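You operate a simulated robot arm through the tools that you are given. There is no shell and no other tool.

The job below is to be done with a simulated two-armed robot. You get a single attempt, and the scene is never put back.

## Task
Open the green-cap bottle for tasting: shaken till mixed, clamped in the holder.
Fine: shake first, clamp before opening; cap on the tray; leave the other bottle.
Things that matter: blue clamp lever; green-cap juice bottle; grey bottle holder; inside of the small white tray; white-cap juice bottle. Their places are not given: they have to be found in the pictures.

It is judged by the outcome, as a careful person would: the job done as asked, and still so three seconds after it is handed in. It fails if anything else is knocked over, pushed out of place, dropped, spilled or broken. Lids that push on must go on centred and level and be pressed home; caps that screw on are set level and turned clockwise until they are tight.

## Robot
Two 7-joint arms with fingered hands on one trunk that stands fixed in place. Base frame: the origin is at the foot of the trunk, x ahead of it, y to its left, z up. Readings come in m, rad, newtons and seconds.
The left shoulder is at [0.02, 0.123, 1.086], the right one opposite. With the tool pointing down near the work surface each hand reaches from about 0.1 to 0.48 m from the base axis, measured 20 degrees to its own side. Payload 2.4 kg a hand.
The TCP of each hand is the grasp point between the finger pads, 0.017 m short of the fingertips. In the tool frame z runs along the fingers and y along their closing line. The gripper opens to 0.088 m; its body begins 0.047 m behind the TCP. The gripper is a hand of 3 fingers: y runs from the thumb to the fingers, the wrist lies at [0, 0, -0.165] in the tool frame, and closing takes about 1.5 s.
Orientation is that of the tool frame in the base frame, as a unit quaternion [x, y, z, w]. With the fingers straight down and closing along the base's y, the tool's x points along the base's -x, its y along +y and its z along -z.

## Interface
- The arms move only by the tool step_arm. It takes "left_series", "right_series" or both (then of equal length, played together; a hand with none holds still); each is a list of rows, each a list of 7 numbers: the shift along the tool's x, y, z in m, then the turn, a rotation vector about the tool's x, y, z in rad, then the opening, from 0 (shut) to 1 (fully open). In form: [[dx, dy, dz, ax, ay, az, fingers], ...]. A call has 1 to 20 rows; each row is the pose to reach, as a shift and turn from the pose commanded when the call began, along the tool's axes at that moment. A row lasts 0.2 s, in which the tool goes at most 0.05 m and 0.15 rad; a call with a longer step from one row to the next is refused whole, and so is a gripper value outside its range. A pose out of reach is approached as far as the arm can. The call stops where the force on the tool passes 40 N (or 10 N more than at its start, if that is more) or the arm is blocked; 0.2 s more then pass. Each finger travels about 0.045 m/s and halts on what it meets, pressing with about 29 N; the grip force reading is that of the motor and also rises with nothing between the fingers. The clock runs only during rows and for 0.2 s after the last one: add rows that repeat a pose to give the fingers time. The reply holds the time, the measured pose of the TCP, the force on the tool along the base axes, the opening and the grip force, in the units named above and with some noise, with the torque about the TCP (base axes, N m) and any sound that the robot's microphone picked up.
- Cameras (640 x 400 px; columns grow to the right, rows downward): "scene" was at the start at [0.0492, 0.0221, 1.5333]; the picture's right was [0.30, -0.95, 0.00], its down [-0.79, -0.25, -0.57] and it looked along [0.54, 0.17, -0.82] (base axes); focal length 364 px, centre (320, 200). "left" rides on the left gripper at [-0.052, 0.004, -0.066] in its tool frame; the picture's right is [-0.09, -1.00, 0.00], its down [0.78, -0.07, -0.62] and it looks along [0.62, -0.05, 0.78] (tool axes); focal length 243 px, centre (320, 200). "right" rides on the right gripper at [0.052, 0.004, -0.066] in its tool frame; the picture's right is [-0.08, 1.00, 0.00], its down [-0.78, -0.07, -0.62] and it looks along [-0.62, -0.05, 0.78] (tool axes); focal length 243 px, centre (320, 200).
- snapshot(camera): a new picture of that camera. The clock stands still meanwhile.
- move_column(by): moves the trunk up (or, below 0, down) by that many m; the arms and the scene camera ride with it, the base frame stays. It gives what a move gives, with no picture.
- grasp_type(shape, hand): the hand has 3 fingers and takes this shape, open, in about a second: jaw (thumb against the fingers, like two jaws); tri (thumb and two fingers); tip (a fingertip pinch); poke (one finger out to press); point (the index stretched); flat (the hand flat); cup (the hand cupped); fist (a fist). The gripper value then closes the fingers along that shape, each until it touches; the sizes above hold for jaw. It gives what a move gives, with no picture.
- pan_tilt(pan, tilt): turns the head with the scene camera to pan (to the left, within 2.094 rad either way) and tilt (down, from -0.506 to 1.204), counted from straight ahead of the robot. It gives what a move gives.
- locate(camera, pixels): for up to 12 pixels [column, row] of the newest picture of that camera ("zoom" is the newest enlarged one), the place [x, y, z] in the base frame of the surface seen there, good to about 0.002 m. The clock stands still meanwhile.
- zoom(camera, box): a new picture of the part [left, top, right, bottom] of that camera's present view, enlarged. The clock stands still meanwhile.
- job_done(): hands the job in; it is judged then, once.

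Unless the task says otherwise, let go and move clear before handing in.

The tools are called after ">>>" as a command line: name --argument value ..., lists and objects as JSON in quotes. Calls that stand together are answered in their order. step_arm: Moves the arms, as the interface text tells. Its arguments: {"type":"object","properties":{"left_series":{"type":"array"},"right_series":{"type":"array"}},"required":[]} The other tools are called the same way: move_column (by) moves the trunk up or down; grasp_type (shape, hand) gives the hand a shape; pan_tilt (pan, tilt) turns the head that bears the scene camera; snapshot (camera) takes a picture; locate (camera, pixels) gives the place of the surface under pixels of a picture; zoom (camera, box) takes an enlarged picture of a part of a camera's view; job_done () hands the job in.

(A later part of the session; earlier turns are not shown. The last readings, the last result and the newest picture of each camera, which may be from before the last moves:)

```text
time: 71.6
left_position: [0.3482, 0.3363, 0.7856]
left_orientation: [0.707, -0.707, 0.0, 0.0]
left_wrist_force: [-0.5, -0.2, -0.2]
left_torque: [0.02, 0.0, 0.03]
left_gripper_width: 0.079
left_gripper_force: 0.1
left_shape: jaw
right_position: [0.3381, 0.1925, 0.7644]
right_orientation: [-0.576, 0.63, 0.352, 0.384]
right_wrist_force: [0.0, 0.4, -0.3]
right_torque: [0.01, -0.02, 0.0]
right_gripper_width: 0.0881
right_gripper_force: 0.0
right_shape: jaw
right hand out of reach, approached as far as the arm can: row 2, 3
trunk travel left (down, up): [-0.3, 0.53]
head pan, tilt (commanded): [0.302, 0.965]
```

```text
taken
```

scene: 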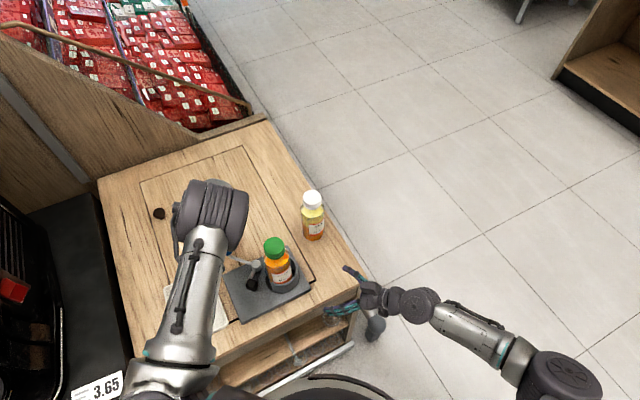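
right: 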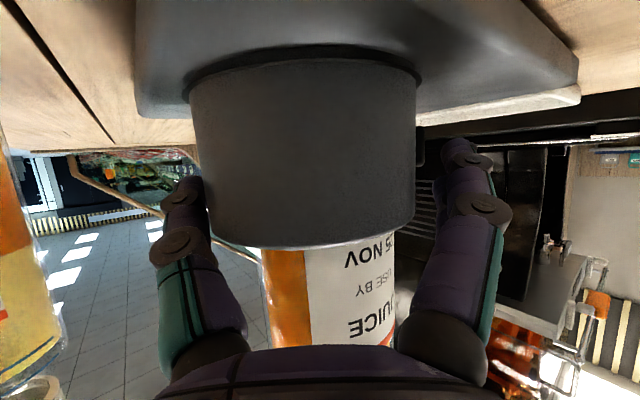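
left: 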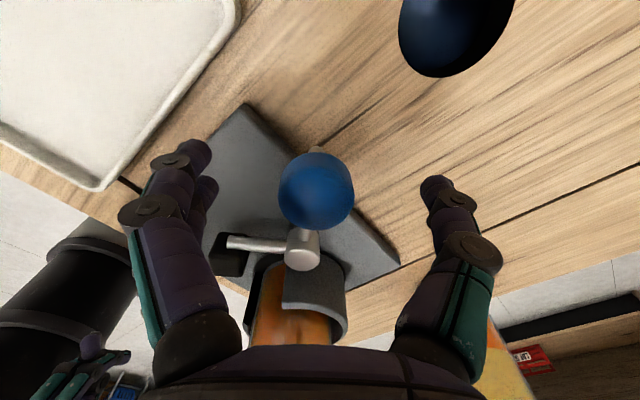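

The cup sits about 6 mm toward the thumb side, which is acceptable. I'll close the right hand on the cup wall to hold the holder, watching the force.

>>> step_arm --right_series '[[0, 0, 0, 0, 0, 0, 0.92], [0, 0, 0, 0, 0, 0, 0.88], [0, 0, 0, 0, 0, 0, 0.84], [0, 0, 0, 0, 0, 0, 0.8], [0, 0, 0, 0, 0, 0, 0.7], [0, 0, 0, 0, 0, 0, 0.6], [0, 0, 0, 0, 0, 0, 0.6]]'

>>> snapshot --camera "right"

>>> zoom --camera "scene" --box '[210, 220, 350, 330]'

```text
time: 73.2
left_position: [0.3492, 0.3367, 0.7845]
left_orientation: [0.708, -0.707, 0.0, 0.0]
left_wrist_force: [0.6, -0.6, 1.0]
left_torque: [-0.02, -0.04, 0.02]
left_gripper_width: 0.0791
left_gripper_force: 0.0
left_shape: jaw
right_position: [0.3394, 0.193, 0.7638]
right_orientation: [-0.576, 0.631, 0.352, 0.384]
right_wrist_force: [4.5, 0.8, 1.5]
right_torque: [0.06, 0.06, 0.22]
right_gripper_width: 0.0661
right_gripper_force: 28.8
right_shape: jaw
trunk travel left (down, up): [-0.3, 0.53]
head pan, tilt (commanded): [0.302, 0.965]
```

```text
taken
```

right: 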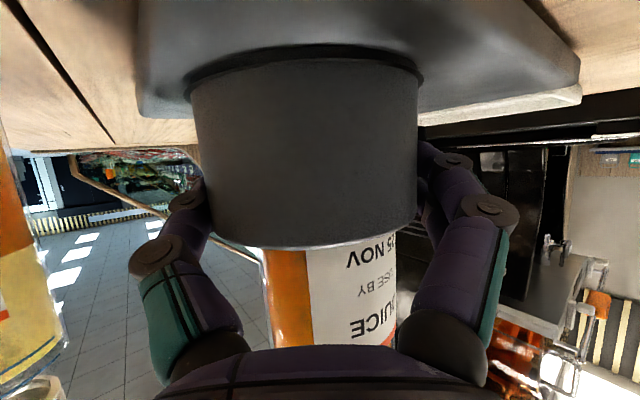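

```text
3.64 times, centred on (280, 275) of scene
```

zoom: 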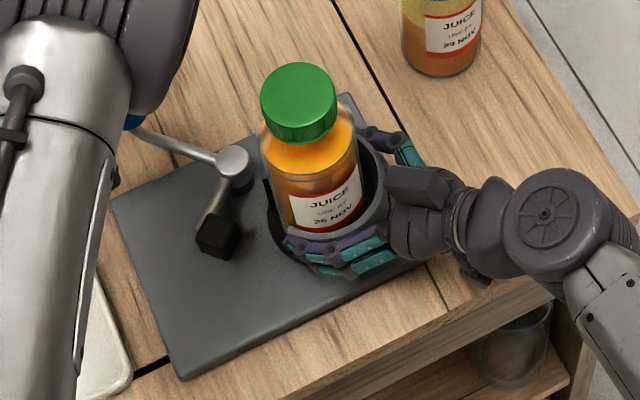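

The cup is gripped (28.8 N, width 0.066) and the holder has not moved. Now I'll turn the left hand 35° around the knob and narrow it to a loose cage without squeezing.

>>> step_arm --left_series '[[0, 0, 0, 0, 0, -0.122, 0.8], [0, 0, 0, 0, 0, -0.244, 0.7], [0, 0, 0, 0, 0, -0.367, 0.6], [0, 0, 0, 0, 0, -0.489, 0.5], [0, 0, 0, 0, 0, -0.611, 0.4], [0, 0, 0, 0, 0, -0.611, 0.34], [0, 0, 0, 0, 0, -0.611, 0.34]]'

>>> snapshot --camera "left"

```text
time: 74.8
left_position: [0.3484, 0.3374, 0.7847]
left_orientation: [0.887, -0.461, 0.0, 0.0]
left_wrist_force: [0.5, 0.9, 0.3]
left_torque: [-0.02, -0.02, -0.05]
left_gripper_width: 0.0304
left_gripper_force: 0.1
left_shape: jaw
right_position: [0.3394, 0.1926, 0.7643]
right_orientation: [-0.576, 0.63, 0.352, 0.384]
right_wrist_force: [5.7, 0.0, 0.2]
right_torque: [-0.02, 0.05, 0.2]
right_gripper_width: 0.066
right_gripper_force: 29.0
right_shape: jaw
trunk travel left (down, up): [-0.3, 0.53]
head pan, tilt (commanded): [0.302, 0.965]
```

```text
taken
```

left: 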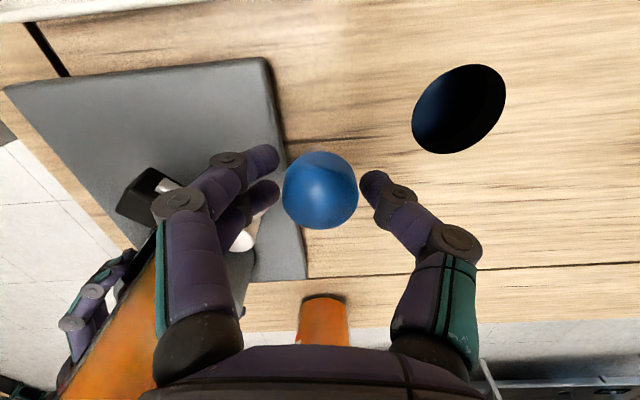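

The ball is loosely caged, thumb on its far side. I'll push it about 10° along the arc in small steps and read the forces.

>>> step_arm --left_series '[[-0.001, 0.004, 0, 0, 0, 0, 0.34], [-0.003, 0.007, 0, 0, 0, 0, 0.34], [-0.005, 0.0102, 0, 0, 0, 0, 0.34], [-0.0067, 0.0132, 0, 0, 0, 0, 0.34]]'

>>> zoom --camera "scene" --box '[210, 220, 350, 330]'

>>> snapshot --camera "left"

```text
time: 75.8
left_position: [0.3362, 0.3356, 0.7855]
left_orientation: [0.887, -0.461, 0.0, 0.0]
left_wrist_force: [3.5, 0.7, -0.3]
left_torque: [-0.01, -0.01, -0.06]
left_gripper_width: 0.0349
left_gripper_force: 0.1
left_shape: jaw
right_position: [0.3393, 0.1936, 0.7639]
right_orientation: [-0.575, 0.63, 0.352, 0.385]
right_wrist_force: [3.9, 0.0, 1.9]
right_torque: [0.02, 0.04, 0.22]
right_gripper_width: 0.0661
right_gripper_force: 28.9
right_shape: jaw
trunk travel left (down, up): [-0.3, 0.53]
head pan, tilt (commanded): [0.302, 0.965]
```

```text
3.64 times, centred on (280, 275) of scene
```

zoom: 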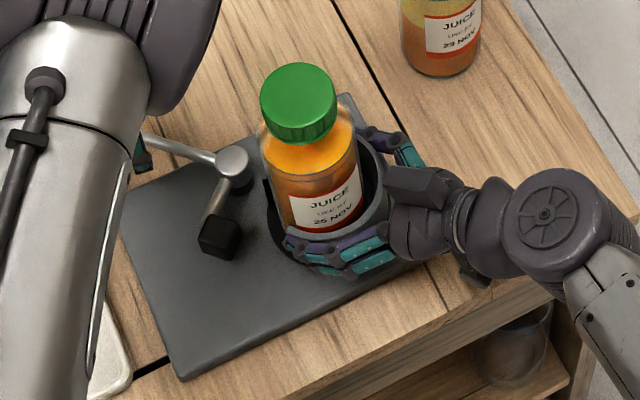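

```text
taken
```

left: 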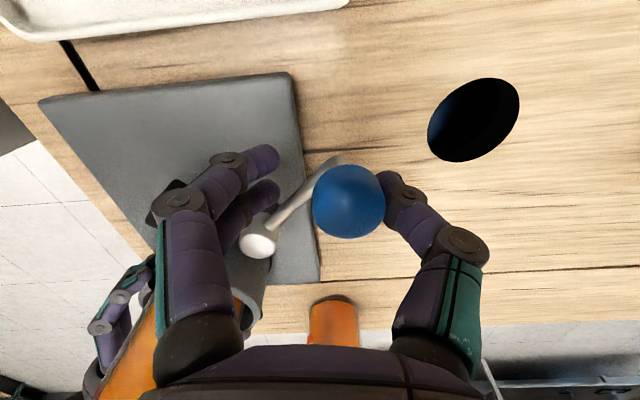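

The ball stayed put and the thumb simply yielded (width grew to 0.035 at only 3.5 N), because the fingers are soft in their closing direction. I'll push with the fingers' stiff side instead: raise the left hand, turn it back 90°, and bring it closed to the far side of the knob.

>>> step_arm --left_series '[[0, 0, 0, 0, 0, 0, 0.8], [0, 0, 0, 0, 0, 0, 0.9], [0, 0, -0.035, 0, 0, 0, 0.9], [0, 0, -0.07, 0, 0, 0, 0.9], [0.0018, -0.0038, -0.07, 0, 0, 0.1428, 0.7], [0.0036, -0.0077, -0.07, 0, 0, 0.2856, 0.5], [0.0055, -0.0115, -0.07, 0, 0, 0.4284, 0.3], [0.0073, -0.0153, -0.07, 0, 0, 0.5712, 0.1], [0.0091, -0.0192, -0.07, 0, 0, 0.714, 0.1], [0.0109, -0.023, -0.07, 0, 0, 0.8568, 0.1], [0.0127, -0.0269, -0.07, 0, 0, 0.9996, 0.1], [0.0145, -0.0307, -0.07, 0, 0, 1.1424, 0.1], [0.0164, -0.0345, -0.07, 0, 0, 1.2852, 0.1], [0.0182, -0.0384, -0.07, 0, 0, 1.428, 0.1], [0.02, -0.0422, -0.07, 0, 0, 1.5708, 0.1], [0.02, -0.0422, -0.07, 0, 0, 1.5708, 0.1]]'

>>> snapshot --camera "left"

>>> zoom --camera "scene" --box '[190, 200, 350, 330]'

```text
time: 79.2
left_position: [0.3796, 0.3431, 0.8548]
left_orientation: [-0.3, 0.954, 0.0, 0.0]
left_wrist_force: [0.6, -0.2, 0.4]
left_torque: [-0.01, 0.02, 0.0]
left_gripper_width: 0.0089
left_gripper_force: 0.1
left_shape: jaw
right_position: [0.3387, 0.1932, 0.7652]
right_orientation: [-0.575, 0.63, 0.352, 0.384]
right_wrist_force: [5.0, 1.0, 0.9]
right_torque: [0.02, 0.06, 0.17]
right_gripper_width: 0.0663
right_gripper_force: 28.7
right_shape: jaw
trunk travel left (down, up): [-0.3, 0.53]
head pan, tilt (commanded): [0.302, 0.965]
```

```text
taken
```

left: 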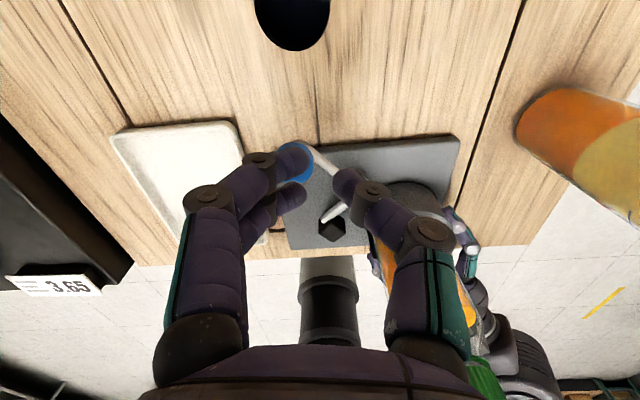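

```text
3.08 times, centred on (270, 265) of scene
```

zoom: 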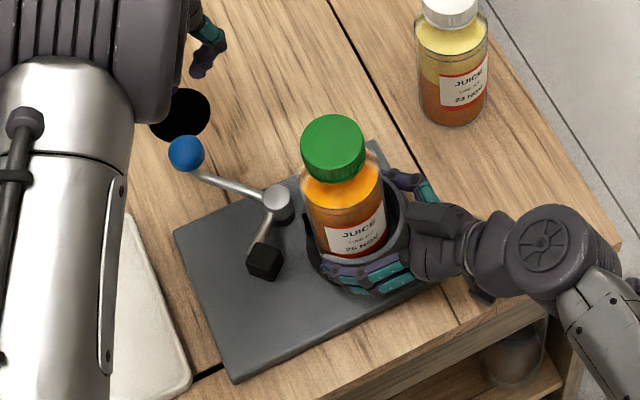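

The closed left hand is at (0.380,0.343,0.855), yaw 35°, and the holder is undisturbed. I'll back off 6 mm and descend to z 0.776 on the far side of the knob.

>>> step_arm --left_series '[[-0.006, 0, 0.01, 0, 0, 0, 0.1], [-0.006, 0, 0.04, 0, 0, 0, 0.1], [-0.006, 0, 0.065, 0, 0, 0, 0.1], [-0.006, 0, 0.079, 0, 0, 0, 0.1], [-0.006, 0, 0.079, 0, 0, 0, 0.1]]'

>>> snapshot --camera "left"

>>> zoom --camera "scene" --box '[190, 200, 350, 330]'

```text
time: 80.4
left_position: [0.3854, 0.3473, 0.7752]
left_orientation: [-0.301, 0.954, 0.0, 0.0]
left_wrist_force: [0.5, -0.7, -0.1]
left_torque: [0.0, 0.01, -0.01]
left_gripper_width: 0.0092
left_gripper_force: 0.0
left_shape: jaw
right_position: [0.3389, 0.194, 0.7646]
right_orientation: [-0.577, 0.63, 0.353, 0.383]
right_wrist_force: [5.1, 0.7, 1.3]
right_torque: [-0.01, 0.03, 0.2]
right_gripper_width: 0.0662
right_gripper_force: 28.8
right_shape: jaw
trunk travel left (down, up): [-0.3, 0.53]
head pan, tilt (commanded): [0.302, 0.965]
```

```text
taken
```

left: 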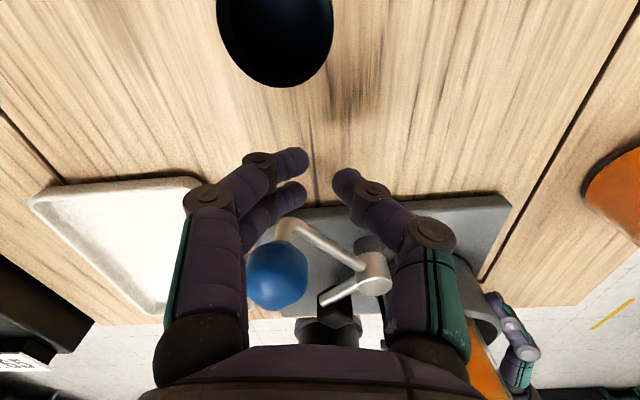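

```text
3.08 times, centred on (270, 265) of scene
```

zoom: 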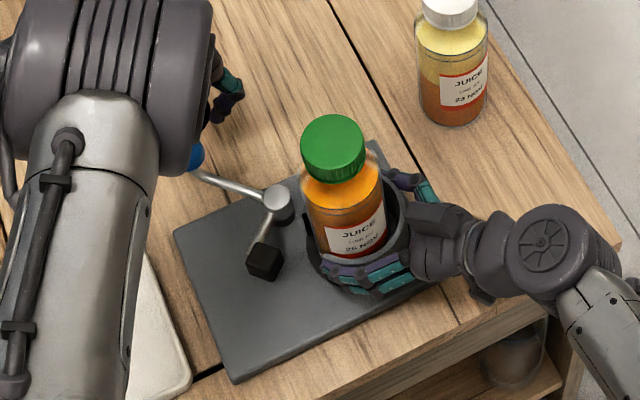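

The ball (277,275) lies right behind the stiff side of the near finger. I'll push about 10° worth along the arc and check both the force and whether the holder stays still.

>>> step_arm --left_series '[[0.005, 0, 0, 0, 0, 0, 0.1], [0.009, 0, 0, 0, 0, 0, 0.1], [0.012, 0.002, 0, 0, 0, 0, 0.1], [0.016, 0.0045, 0, 0, 0, 0, 0.1], [0.0198, 0.0067, 0, 0, 0, 0, 0.1], [0.0198, 0.0067, 0, 0, 0, 0, 0.1]]'

>>> snapshot --camera "left"

>>> zoom --camera "scene" --box '[190, 200, 350, 330]'

```text
time: 81.8
left_position: [0.3655, 0.3408, 0.7746]
left_orientation: [-0.301, 0.954, 0.0, -0.001]
left_wrist_force: [2.3, 3.6, -0.2]
left_torque: [-0.03, 0.0, -0.07]
left_gripper_width: 0.0096
left_gripper_force: 0.1
left_shape: jaw
right_position: [0.3388, 0.1933, 0.7644]
right_orientation: [-0.575, 0.63, 0.352, 0.385]
right_wrist_force: [4.0, -1.8, 0.9]
right_torque: [0.05, 0.02, 0.16]
right_gripper_width: 0.0663
right_gripper_force: 29.1
right_shape: jaw
trunk travel left (down, up): [-0.3, 0.53]
head pan, tilt (commanded): [0.302, 0.965]
```

```text
taken
```

left: 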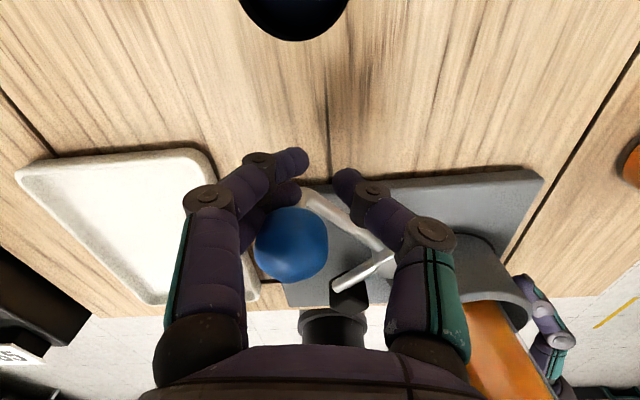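

```text
3.08 times, centred on (270, 265) of scene
```

zoom: 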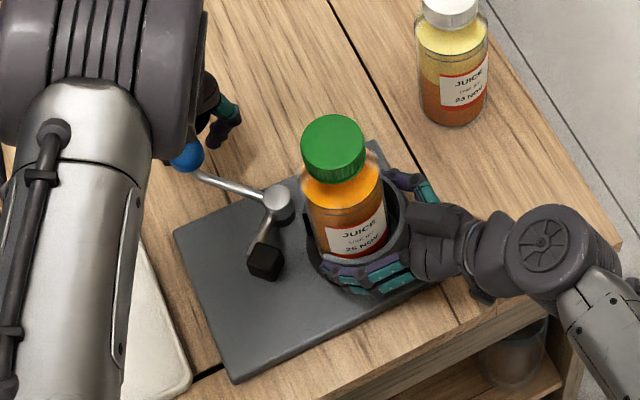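

Contact has just begun (4.3 N) and the holder hasn't moved. I'll keep pushing along the arc in 3 mm steps.

>>> step_arm --left_series '[[0.003, 0.0015, 0, 0, 0, 0, 0.1], [0.006, 0.0028, 0, 0, 0, 0, 0.1], [0.009, 0.004, 0, 0, 0, 0, 0.1], [0.012, 0.005, 0, 0, 0, 0, 0.1], [0.012, 0.005, 0, 0, 0, 0, 0.1]]'

>>> zoom --camera "scene" --box '[190, 200, 350, 330]'

>>> snapshot --camera "left"

```text
time: 83.0
left_position: [0.3518, 0.3375, 0.7767]
left_orientation: [-0.301, 0.954, 0.0, -0.001]
left_wrist_force: [-0.1, 1.1, 0.3]
left_torque: [-0.02, 0.05, 0.0]
left_gripper_width: 0.0093
left_gripper_force: 0.0
left_shape: jaw
right_position: [0.3391, 0.193, 0.765]
right_orientation: [-0.576, 0.63, 0.352, 0.384]
right_wrist_force: [4.7, 0.6, 0.5]
right_torque: [0.03, 0.04, 0.18]
right_gripper_width: 0.0659
right_gripper_force: 29.2
right_shape: jaw
trunk travel left (down, up): [-0.3, 0.53]
head pan, tilt (commanded): [0.302, 0.965]
```

```text
3.08 times, centred on (270, 265) of scene
```

zoom: 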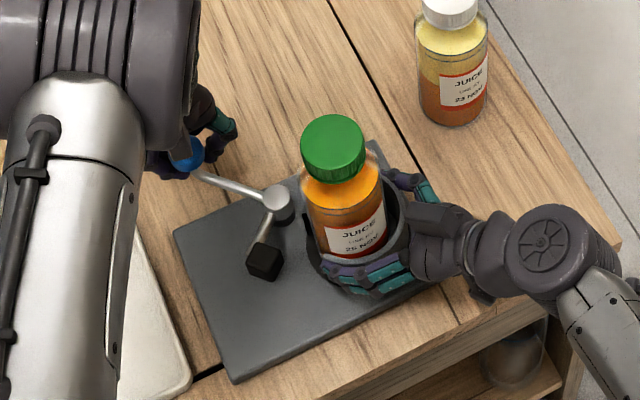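

```text
taken
```

left: 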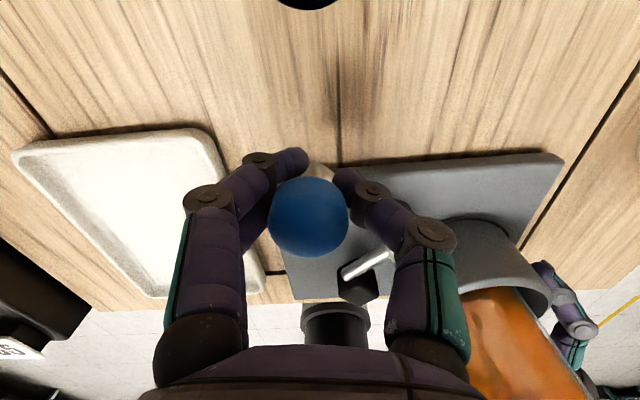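

The ball slipped into the gap between thumb and fingers without the lever moving. In this orientation, though, the closing line is across the push direction, so I can pinch the ball with the fingertips at its equator (TCP z 0.793, no lifting) and push along the fingers' stiff side.

>>> step_arm --left_series '[[0, 0, 0, 0, 0, 0, 0.4], [0.0015, 0.001, -0.008, 0, 0, 0, 0.45], [0.0034, 0.0018, -0.0163, 0, 0, 0, 0.4], [0.0034, 0.0018, -0.0163, 0, 0, 0, 0.25], [0.0034, 0.0018, -0.0163, 0, 0, 0, 0.1], [0.0034, 0.0018, -0.0163, 0, 0, 0, 0], [0.0034, 0.0018, -0.0163, 0, 0, 0, 0], [0.0034, 0.0018, -0.0163, 0, 0, 0, 0]]'

>>> snapshot --camera "left"

>>> zoom --camera "scene" --box '[190, 200, 350, 330]'

```text
time: 84.8
left_position: [0.349, 0.3376, 0.7922]
left_orientation: [-0.301, 0.954, 0.0, 0.0]
left_wrist_force: [-2.5, -1.1, 3.2]
left_torque: [-0.02, 0.05, -0.04]
left_gripper_width: 0.0174
left_gripper_force: 28.9
left_shape: jaw
right_position: [0.3388, 0.1918, 0.7648]
right_orientation: [-0.576, 0.631, 0.351, 0.384]
right_wrist_force: [6.1, 2.3, 0.4]
right_torque: [0.0, 0.08, 0.18]
right_gripper_width: 0.0662
right_gripper_force: 28.1
right_shape: jaw
trunk travel left (down, up): [-0.3, 0.53]
head pan, tilt (commanded): [0.302, 0.965]
```

```text
taken
```

left: 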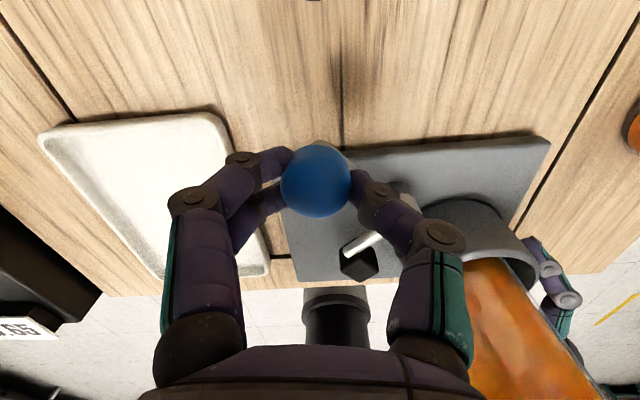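

```text
3.08 times, centred on (270, 265) of scene
```

zoom: 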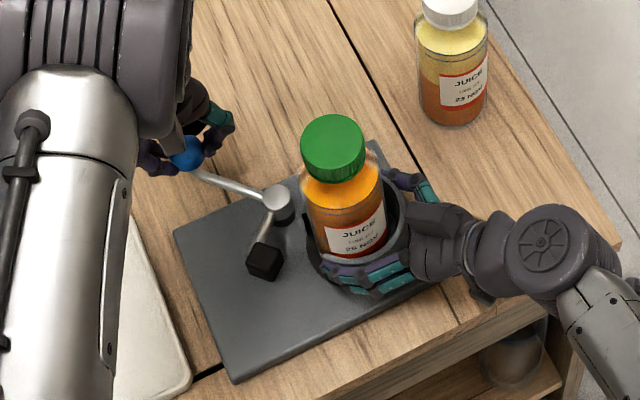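

The ball is pinched cleanly by the fingertips (width 0.017, no lift). I'll now move it about 12° along the arc, with the right hand holding the cup.

>>> step_arm --left_series '[[0.0025, 0.0018, 0, 0, 0, 0, 0], [0.005, 0.0035, 0, 0, 0, 0, 0], [0.0076, 0.0052, 0, 0, 0, 0, 0], [0.0102, 0.0067, 0, 0, 0, 0, 0], [0.0125, 0.0078, 0, 0, 0, 0, 0]]'

>>> zoom --camera "scene" --box '[190, 200, 350, 330]'

>>> snapshot --camera "left"

```text
time: 86.0
left_position: [0.3346, 0.337, 0.7926]
left_orientation: [-0.301, 0.954, 0.0, -0.001]
left_wrist_force: [9.4, -0.8, -0.1]
left_torque: [-0.04, -0.14, 0.35]
left_gripper_width: 0.0168
left_gripper_force: 29.0
left_shape: jaw
right_position: [0.3395, 0.1929, 0.7644]
right_orientation: [-0.576, 0.629, 0.353, 0.384]
right_wrist_force: [0.3, 1.1, 2.8]
right_torque: [0.02, 0.04, 0.2]
right_gripper_width: 0.066
right_gripper_force: 29.0
right_shape: jaw
trunk travel left (down, up): [-0.3, 0.53]
head pan, tilt (commanded): [0.302, 0.965]
```

```text
3.08 times, centred on (270, 265) of scene
```

zoom: 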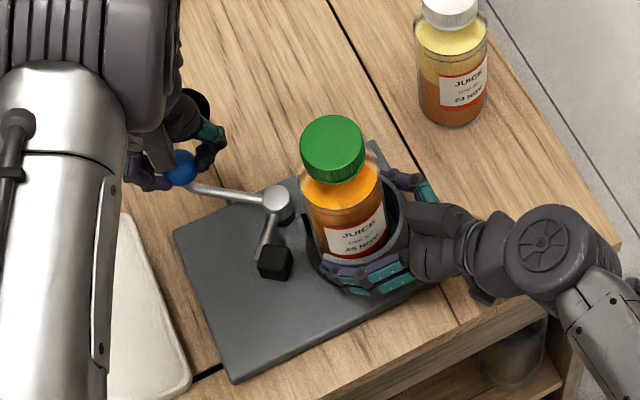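

```text
taken
```

left: 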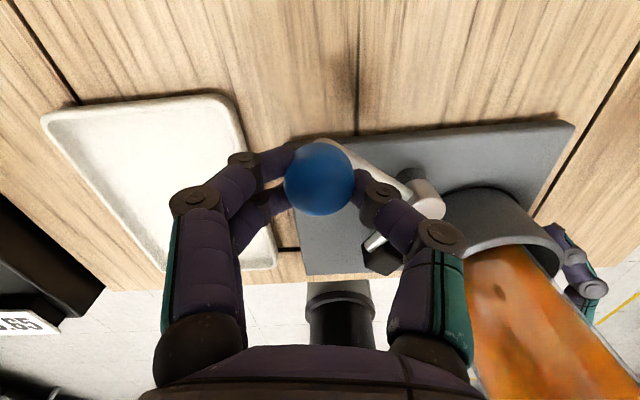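

It works: the pad moved from (263,262) to (275,262) while the hub (277,203) and plate stayed put, at about 9 N on the knob. I'll continue along the arc to about 126°.

>>> step_arm --left_series '[[0.0038, 0.0018, 0, 0, 0, 0, 0], [0.0077, 0.0033, 0, 0, 0, 0, 0], [0.0117, 0.0046, 0, 0, 0, 0, 0], [0.0159, 0.0057, 0, 0, 0, 0, 0], [0.0201, 0.0065, 0, 0, 0, 0, 0], [0.0244, 0.0071, 0, 0, 0, 0, 0], [0.0286, 0.0074, 0, 0, 0, 0, 0], [0.0329, 0.0075, 0, 0, 0, 0, 0]]'

>>> zoom --camera "scene" --box '[190, 200, 350, 330]'

>>> snapshot --camera "left"

```text
time: 87.8
left_position: [0.3019, 0.3235, 0.7928]
left_orientation: [-0.301, 0.954, 0.0, -0.002]
left_wrist_force: [3.7, -5.5, 0.6]
left_torque: [0.01, 0.03, 0.17]
left_gripper_width: 0.0131
left_gripper_force: 29.0
left_shape: jaw
right_position: [0.3373, 0.1945, 0.764]
right_orientation: [-0.575, 0.629, 0.353, 0.385]
right_wrist_force: [-1.9, 3.7, 1.2]
right_torque: [0.04, 0.15, 0.13]
right_gripper_width: 0.0664
right_gripper_force: 29.1
right_shape: jaw
trunk travel left (down, up): [-0.3, 0.53]
head pan, tilt (commanded): [0.302, 0.965]
```

```text
3.08 times, centred on (270, 265) of scene
```

zoom: 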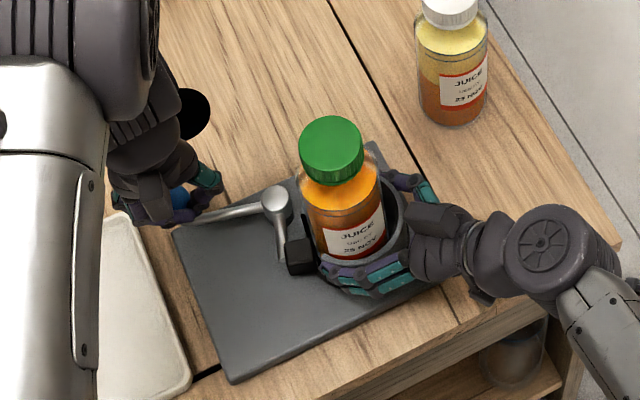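

```text
taken
```

left: 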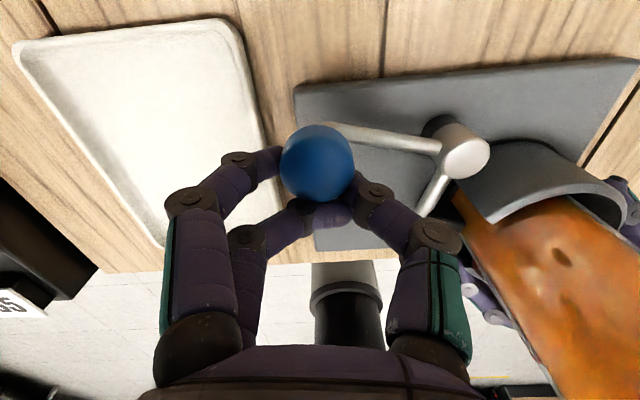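

The pad has swung up to the bottle (300,255) and the holder barely moved; about 12° more should press the bottle against the cup wall. I'll continue slowly to about 139° and watch the force.

>>> step_arm --left_series '[[0.0025, -0.0001, 0, 0, 0, 0, 0], [0.0049, -0.0003, 0, 0, 0, 0, 0], [0.0074, -0.0006, 0, 0, 0, 0, 0], [0.0098, -0.001, 0, 0, 0, 0, 0], [0.0122, -0.0015, 0, 0, 0, 0, 0], [0.0146, -0.002, 0, 0, 0, 0, 0]]'

>>> zoom --camera "scene" --box '[190, 200, 350, 330]'

>>> snapshot --camera "left"

```text
time: 89.2
left_position: [0.2912, 0.3132, 0.7923]
left_orientation: [-0.301, 0.954, 0.0, -0.001]
left_wrist_force: [-0.3, -2.3, 4.5]
left_torque: [0.06, 0.04, 0.15]
left_gripper_width: 0.0125
left_gripper_force: 28.8
left_shape: jaw
right_position: [0.3385, 0.194, 0.7656]
right_orientation: [-0.576, 0.63, 0.352, 0.385]
right_wrist_force: [-1.0, 3.6, 0.8]
right_torque: [0.07, 0.17, -0.19]
right_gripper_width: 0.0672
right_gripper_force: 29.0
right_shape: jaw
trunk travel left (down, up): [-0.3, 0.53]
head pan, tilt (commanded): [0.302, 0.965]
```

```text
3.08 times, centred on (270, 265) of scene
```

zoom: 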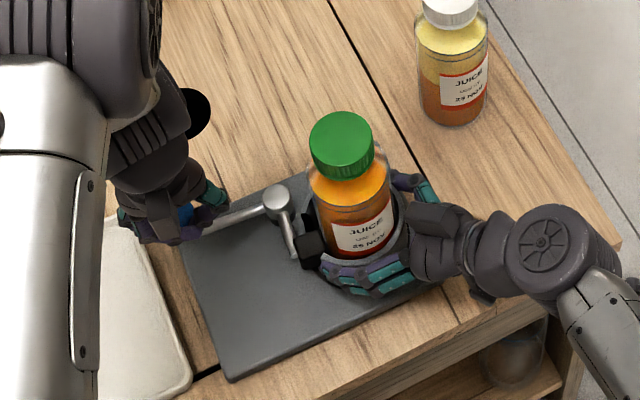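

```text
taken
```

left: 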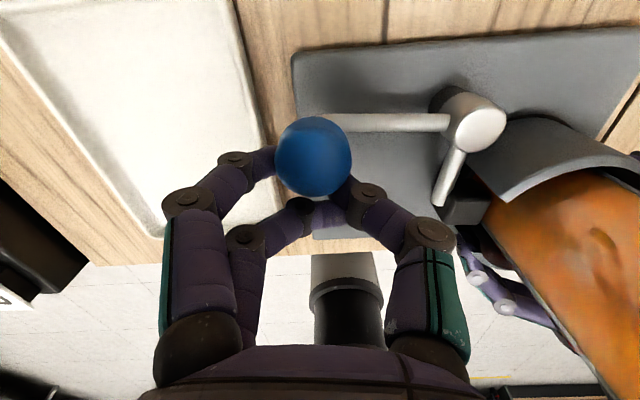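

The pad has pushed the bottle toward the far wall (cap moved from column 332 to 340), with the plate turning only slightly. I'll measure hub, pad, cap and plate corners.

>>> locate --camera "zoom" --pixels '[[276, 197], [306, 240], [184, 247], [234, 370], [454, 270], [340, 145], [312, 145], [370, 145], [340, 122], [340, 168], [302, 222], [285, 240]]'

>>> locate --camera "left" --pixels '[[315, 150], [290, 150], [340, 150], [475, 120], [465, 200], [298, 60], [540, 140], [590, 230]]'

```text
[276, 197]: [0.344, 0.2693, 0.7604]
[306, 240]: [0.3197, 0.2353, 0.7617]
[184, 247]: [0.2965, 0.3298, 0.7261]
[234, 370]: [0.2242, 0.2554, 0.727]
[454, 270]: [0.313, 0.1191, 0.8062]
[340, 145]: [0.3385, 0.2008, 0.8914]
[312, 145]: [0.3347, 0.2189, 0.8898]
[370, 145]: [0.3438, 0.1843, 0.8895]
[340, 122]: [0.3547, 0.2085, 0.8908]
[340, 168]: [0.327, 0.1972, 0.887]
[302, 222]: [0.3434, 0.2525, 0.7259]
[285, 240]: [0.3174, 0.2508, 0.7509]
```

```text
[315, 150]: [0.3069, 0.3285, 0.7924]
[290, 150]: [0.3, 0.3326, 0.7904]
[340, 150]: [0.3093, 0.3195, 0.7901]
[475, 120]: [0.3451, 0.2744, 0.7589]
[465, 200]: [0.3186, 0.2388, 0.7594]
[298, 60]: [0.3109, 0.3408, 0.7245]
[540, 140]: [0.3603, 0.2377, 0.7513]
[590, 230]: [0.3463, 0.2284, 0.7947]
```

The ball has slipped back within the fingers (image (313,155)), so the lever itself is at about 41–43°, with the bottle partly pushed over. I'll release the knob, raise the left hand, and move it behind the knob with the hand fully closed for a firmer push.

>>> step_arm --left_series '[[0, 0, 0, 0, 0, 0, 0.3], [0, 0, 0, 0, 0, 0, 0.6], [0, 0, 0, 0, 0, 0, 0.7], [0, 0, -0.02, 0, 0, 0, 0.7], [0, 0, -0.05, 0, 0, 0, 0.7], [-0.02, 0, -0.06, 0, 0, -0.08, 0.5], [-0.045, 0, -0.06, 0, 0, -0.16, 0.2], [-0.055, 0, -0.06, 0, 0, -0.16, 0], [-0.055, 0, -0.06, 0, 0, -0.16, 0], [-0.055, 0, -0.06, 0, 0, -0.16, 0], [-0.055, 0, -0.06, 0, 0, -0.16, 0]]'

>>> snapshot --camera "left"

>>> zoom --camera "scene" --box '[190, 200, 350, 330]'

```text
time: 91.6
left_position: [0.3366, 0.3432, 0.8534]
left_orientation: [-0.376, 0.926, 0.0, 0.0]
left_wrist_force: [0.6, -0.7, -0.5]
left_torque: [0.0, 0.02, -0.02]
left_gripper_width: 0.0001
left_gripper_force: 29.3
left_shape: jaw
right_position: [0.339, 0.1932, 0.7655]
right_orientation: [-0.577, 0.63, 0.352, 0.383]
right_wrist_force: [-0.1, 0.6, 2.2]
right_torque: [0.04, 0.13, -0.02]
right_gripper_width: 0.0672
right_gripper_force: 28.8
right_shape: jaw
trunk travel left (down, up): [-0.3, 0.53]
head pan, tilt (commanded): [0.302, 0.965]
```

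```text
taken
```

left: 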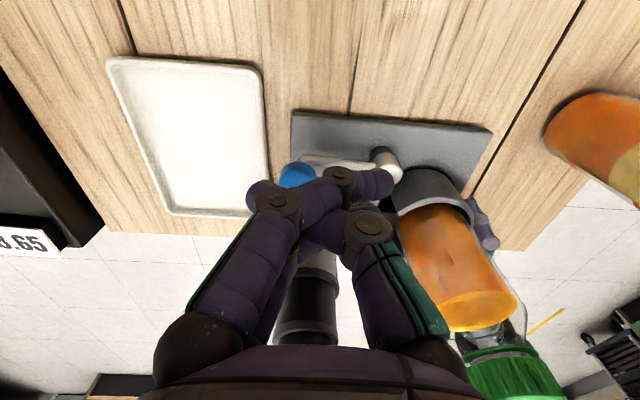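

```text
3.08 times, centred on (270, 265) of scene
```

zoom: 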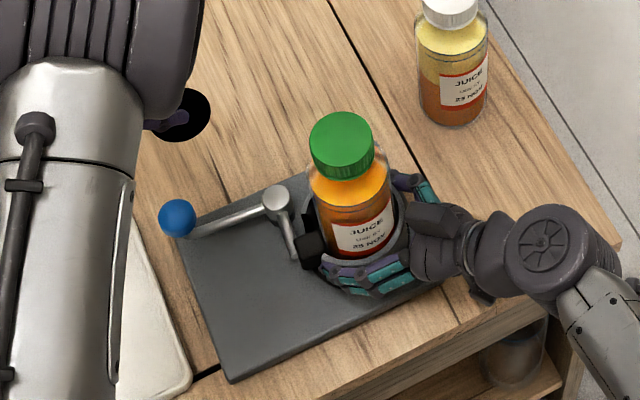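

With the knob visible at (177,217), the pad appears in contact with the bottle at (310,248). I'll zoom in on the pad and locate the knob.

>>> locate --camera "zoom" --pixels '[[177, 217], [165, 217], [189, 217], [177, 205], [177, 230], [276, 197], [308, 242], [312, 258], [340, 145], [184, 245], [234, 372], [230, 212]]'

>>> zoom --camera "scene" --box '[245, 240, 315, 300]'

>>> zoom --camera "left" --box '[270, 100, 520, 260]'

```text
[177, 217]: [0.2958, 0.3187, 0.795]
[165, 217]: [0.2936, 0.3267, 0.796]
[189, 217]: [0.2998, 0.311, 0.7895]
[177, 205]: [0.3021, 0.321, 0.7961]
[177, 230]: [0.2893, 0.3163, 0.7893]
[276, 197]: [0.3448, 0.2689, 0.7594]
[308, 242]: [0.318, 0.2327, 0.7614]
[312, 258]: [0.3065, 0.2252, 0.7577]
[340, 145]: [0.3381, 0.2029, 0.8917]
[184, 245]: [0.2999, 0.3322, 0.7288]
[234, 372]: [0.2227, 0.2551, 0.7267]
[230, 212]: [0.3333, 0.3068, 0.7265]
```

```text
6.67 times, centred on (280, 270) of scene
```

zoom: 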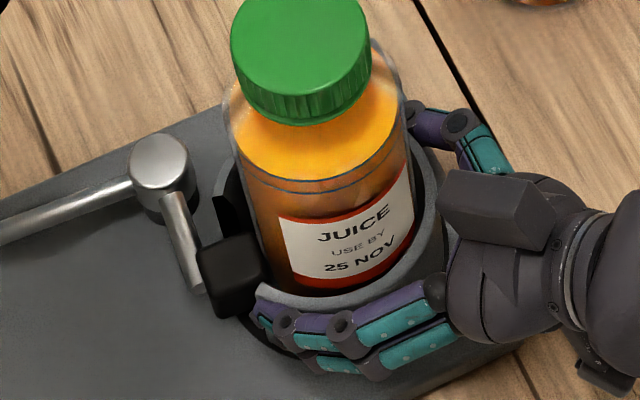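

```text
2.50 times, centred on (395, 180) of left
```

zoom: 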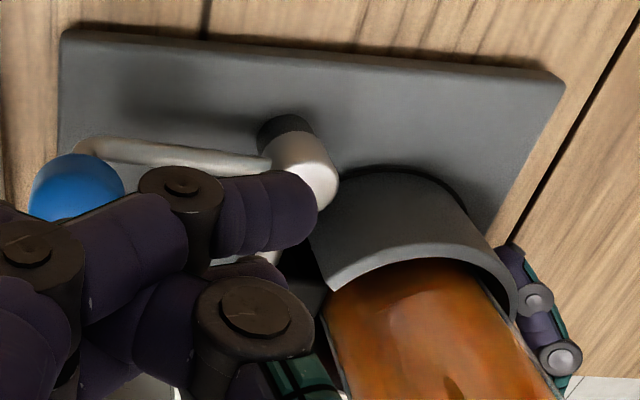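

The knob centre is now about (0.299,0.321), i.e. the lever is at about 131°, and the bottle still has a few millimetres to go to the far wall. I'll lower the closed left hand right behind the knob.

>>> step_arm --left_series '[[0, 0.005, 0.01, 0, 0, 0, 0], [0, 0.0103, 0.035, 0, 0, 0, 0], [0, 0.0103, 0.06, 0, 0, 0, 0], [0, 0.0103, 0.071, 0, 0, 0, 0], [0, 0.0103, 0.071, 0, 0, 0, 0]]'

>>> snapshot --camera "left"

>>> zoom --camera "scene" --box '[190, 200, 350, 330]'

```text
time: 92.8
left_position: [0.33, 0.3511, 0.7798]
left_orientation: [-0.376, 0.927, 0.0, 0.001]
left_wrist_force: [-0.2, 0.5, 0.4]
left_torque: [0.01, -0.01, 0.0]
left_gripper_width: 0.0
left_gripper_force: 29.2
left_shape: jaw
right_position: [0.3384, 0.1934, 0.7644]
right_orientation: [-0.575, 0.63, 0.352, 0.385]
right_wrist_force: [-0.3, 0.1, 1.5]
right_torque: [0.1, 0.15, 0.01]
right_gripper_width: 0.067
right_gripper_force: 29.1
right_shape: jaw
trunk travel left (down, up): [-0.3, 0.53]
head pan, tilt (commanded): [0.302, 0.965]
```

```text
taken
```

left: 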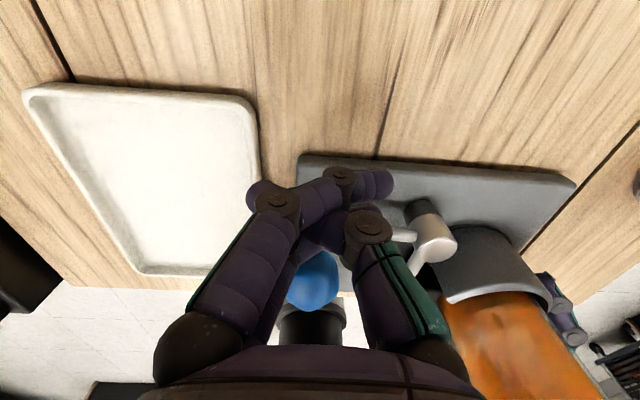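

```text
3.08 times, centred on (270, 265) of scene
```

zoom: 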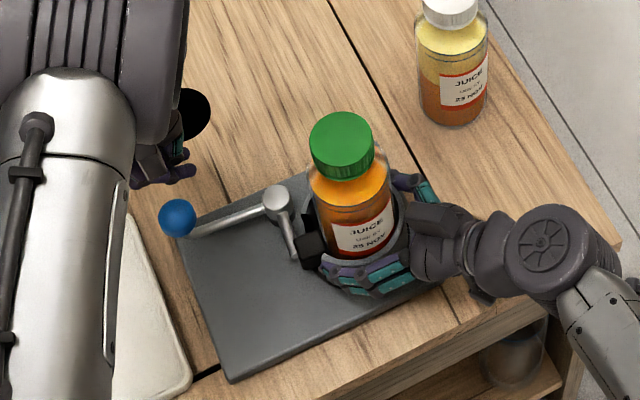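

The ball is centred behind the closed fingers (column 313). I'll push along the stiff direction in 3 mm steps.

>>> step_arm --left_series '[[0.006, 0, 0, 0, 0, 0, 0], [0.012, 0, 0, 0, 0, 0, 0], [0.015, 0, 0, 0, 0, 0, 0], [0.018, 0, 0, 0, 0, 0, 0], [0.021, 0, 0, 0, 0, 0, 0], [0.024, 0, 0, 0, 0, 0, 0]]'

>>> zoom --camera "scene" --box '[190, 200, 350, 330]'

>>> snapshot --camera "left"

```text
time: 94.2
left_position: [0.3142, 0.3352, 0.7807]
left_orientation: [-0.377, 0.926, -0.001, 0.001]
left_wrist_force: [3.5, 2.5, 0.7]
left_torque: [-0.04, 0.06, 0.0]
left_gripper_width: 0.0001
left_gripper_force: 28.9
left_shape: jaw
right_position: [0.3391, 0.1933, 0.7655]
right_orientation: [-0.575, 0.631, 0.351, 0.384]
right_wrist_force: [-0.2, -1.8, 1.7]
right_torque: [0.03, 0.1, 0.36]
right_gripper_width: 0.0671
right_gripper_force: 29.1
right_shape: jaw
trunk travel left (down, up): [-0.3, 0.53]
head pan, tilt (commanded): [0.302, 0.965]
```

```text
3.08 times, centred on (270, 265) of scene
```

zoom: 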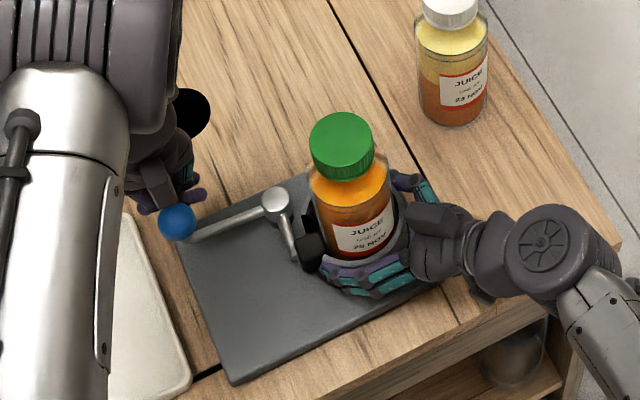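

```text
taken
```

left: 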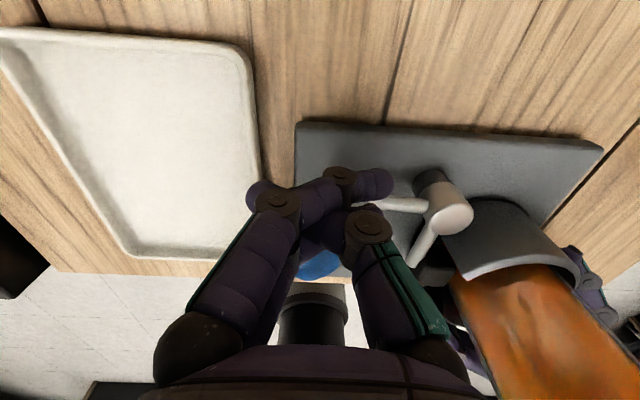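

Contact is made and the knob has moved a little (row 217 to 222), with the plate still. I'll keep pushing another 14 mm in small steps.

>>> step_arm --left_series '[[0.003, 0, 0, 0, 0, 0, 0], [0.006, 0, 0, 0, 0, 0, 0], [0.009, -0.0003, 0, 0, 0, 0, 0], [0.012, -0.0007, 0, 0, 0, 0, 0], [0.014, -0.001, 0, 0, 0, 0, 0]]'

>>> zoom --camera "scene" --box '[190, 200, 350, 330]'

>>> zoom --camera "scene" --box '[245, 240, 315, 300]'

```text
time: 95.4
left_position: [0.3068, 0.3255, 0.7825]
left_orientation: [-0.376, 0.927, 0.002, 0.002]
left_wrist_force: [19.1, 12.2, 14.0]
left_torque: [-0.2, 0.22, -0.06]
left_gripper_width: 0.0002
left_gripper_force: 29.3
left_shape: jaw
right_position: [0.3379, 0.1942, 0.7646]
right_orientation: [-0.576, 0.63, 0.352, 0.384]
right_wrist_force: [-2.5, -5.6, 5.1]
right_torque: [0.04, 0.07, 0.82]
right_gripper_width: 0.067
right_gripper_force: 29.2
right_shape: jaw
trunk travel left (down, up): [-0.3, 0.53]
head pan, tilt (commanded): [0.302, 0.965]
```

```text
3.08 times, centred on (270, 265) of scene
```

zoom: 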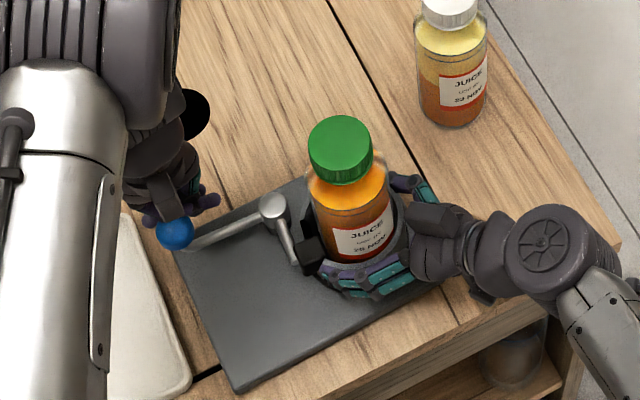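

```text
6.67 times, centred on (280, 270) of scene
```

zoom: 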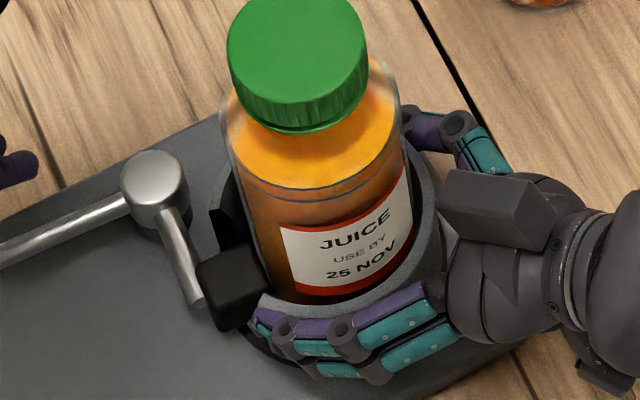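

The force has risen to about 23 N while the pad no longer moves relative to the cup, so the pad is now pressing hard; the plate has turned a few millimetres. I'll back the left hand off and measure the lever angle.

>>> step_arm --left_series '[[-0.006, 0, 0, 0, 0, 0, 0], [-0.014, 0, 0, 0, 0, 0, 0], [-0.022, 0, 0, 0, 0, 0, 0]]'

>>> zoom --camera "scene" --box '[190, 200, 350, 330]'

>>> locate --camera "zoom" --pixels '[[272, 203], [304, 248], [240, 384], [183, 258], [177, 232], [165, 232], [189, 232], [177, 220], [340, 145], [312, 145], [368, 145], [340, 122]]'

>>> snapshot --camera "left"

```text
time: 96.2
left_position: [0.3183, 0.3394, 0.7797]
left_orientation: [-0.377, 0.926, 0.0, -0.001]
left_wrist_force: [1.0, -0.4, 0.8]
left_torque: [0.0, -0.02, -0.02]
left_gripper_width: 0.0
left_gripper_force: 28.6
left_shape: jaw
right_position: [0.3377, 0.194, 0.7653]
right_orientation: [-0.576, 0.63, 0.352, 0.385]
right_wrist_force: [3.5, -0.4, 4.1]
right_torque: [0.06, 0.08, 0.69]
right_gripper_width: 0.0665
right_gripper_force: 28.9
right_shape: jaw
trunk travel left (down, up): [-0.3, 0.53]
head pan, tilt (commanded): [0.302, 0.965]
```

```text
3.08 times, centred on (270, 265) of scene
```

zoom: 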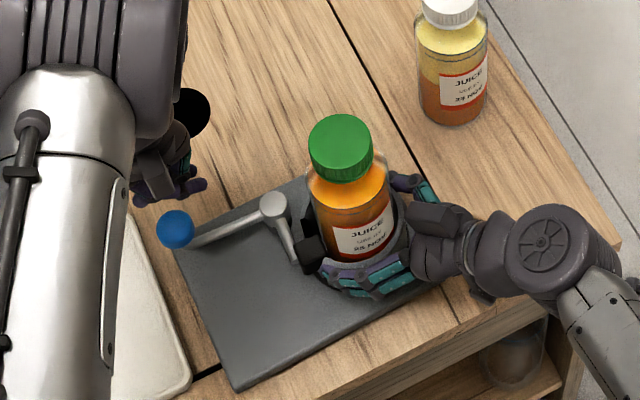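

```text
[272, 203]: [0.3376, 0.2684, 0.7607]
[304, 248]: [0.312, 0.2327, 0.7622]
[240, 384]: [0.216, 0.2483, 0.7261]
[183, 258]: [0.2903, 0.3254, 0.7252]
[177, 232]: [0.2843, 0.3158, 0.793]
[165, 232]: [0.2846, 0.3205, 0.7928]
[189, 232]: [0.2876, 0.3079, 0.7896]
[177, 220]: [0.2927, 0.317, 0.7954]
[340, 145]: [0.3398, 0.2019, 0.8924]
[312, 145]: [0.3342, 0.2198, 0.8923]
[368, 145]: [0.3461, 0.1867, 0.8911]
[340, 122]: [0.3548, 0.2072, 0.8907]
```

```text
taken
```

left: 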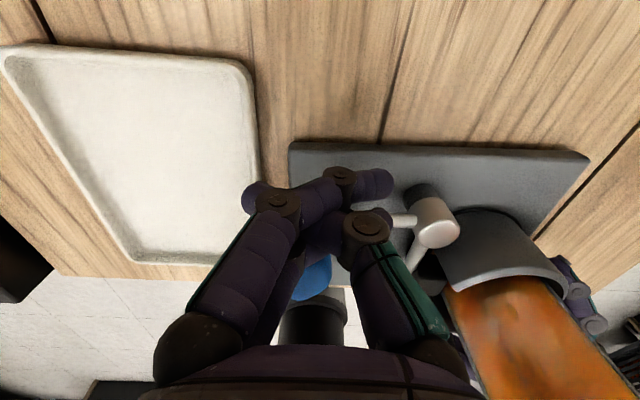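

The lever is at about 131–132° relative to the plate and resisted over 1.6 N·m, so the pad seems jammed on the bottle; the holder shifted about 7 mm. I'll look closely at the bottle in the cup.

>>> zoom --camera "scene" --box '[255, 245, 310, 295]'

>>> snapshot --camera "right"

>>> zoom --camera "left" --box '[380, 160, 620, 320]'

```text
8.00 times, centred on (282, 270) of scene
```

zoom: 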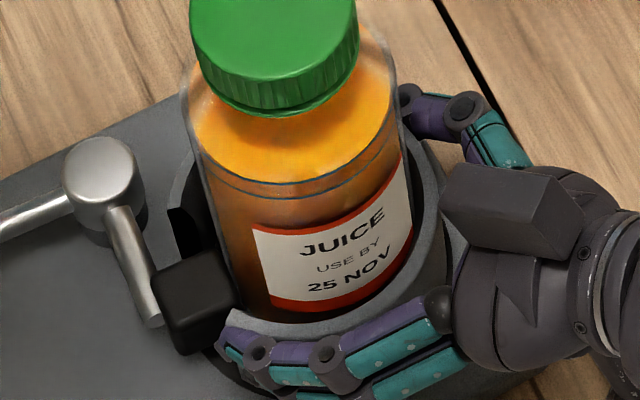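

```text
taken
```

right: 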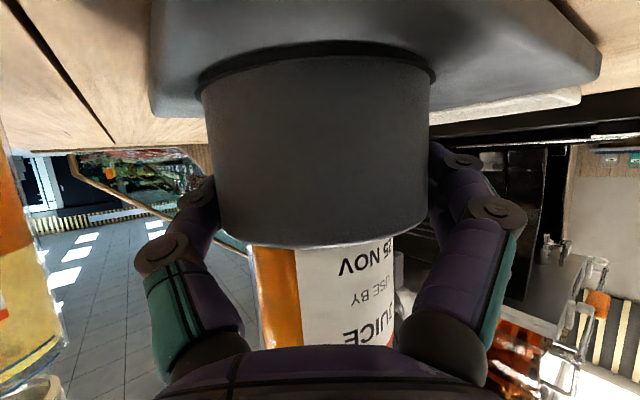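

```text
2.50 times, centred on (500, 240) of left
```

zoom: 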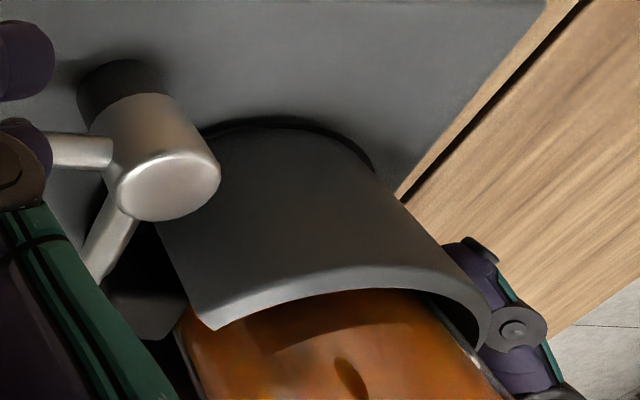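

The bottle looks close against the right wall with the pad touching its left side. I'll locate points on the bottle body, rim, pad and hub to confirm this numerically.

>>> locate --camera "zoom" --pixels '[[225, 200], [240, 250], [270, 290], [320, 290], [370, 270], [400, 230], [395, 180], [340, 322], [400, 290], [432, 230], [425, 170], [300, 325]]'

>>> locate --camera "zoom" --pixels '[[100, 165], [85, 150], [118, 180], [190, 270], [165, 275], [215, 275], [200, 300], [232, 300], [215, 345], [240, 350], [175, 220], [200, 190]]'

```text
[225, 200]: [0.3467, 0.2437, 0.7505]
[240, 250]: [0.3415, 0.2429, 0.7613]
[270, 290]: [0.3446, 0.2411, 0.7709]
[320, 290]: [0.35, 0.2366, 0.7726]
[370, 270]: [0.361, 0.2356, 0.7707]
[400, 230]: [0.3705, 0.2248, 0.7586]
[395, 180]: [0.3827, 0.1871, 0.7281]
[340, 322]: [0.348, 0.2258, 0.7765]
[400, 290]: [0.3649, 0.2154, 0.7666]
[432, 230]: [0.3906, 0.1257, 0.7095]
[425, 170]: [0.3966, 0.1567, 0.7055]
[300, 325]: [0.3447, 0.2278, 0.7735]
```

```text
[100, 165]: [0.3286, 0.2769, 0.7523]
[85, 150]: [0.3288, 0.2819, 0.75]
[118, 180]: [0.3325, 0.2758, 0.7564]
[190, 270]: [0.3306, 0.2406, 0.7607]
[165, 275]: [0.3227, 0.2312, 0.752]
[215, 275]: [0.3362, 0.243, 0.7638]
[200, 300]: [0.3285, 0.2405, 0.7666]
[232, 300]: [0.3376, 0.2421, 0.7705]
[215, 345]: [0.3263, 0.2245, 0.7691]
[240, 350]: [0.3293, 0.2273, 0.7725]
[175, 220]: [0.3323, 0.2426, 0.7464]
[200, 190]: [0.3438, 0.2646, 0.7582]
```

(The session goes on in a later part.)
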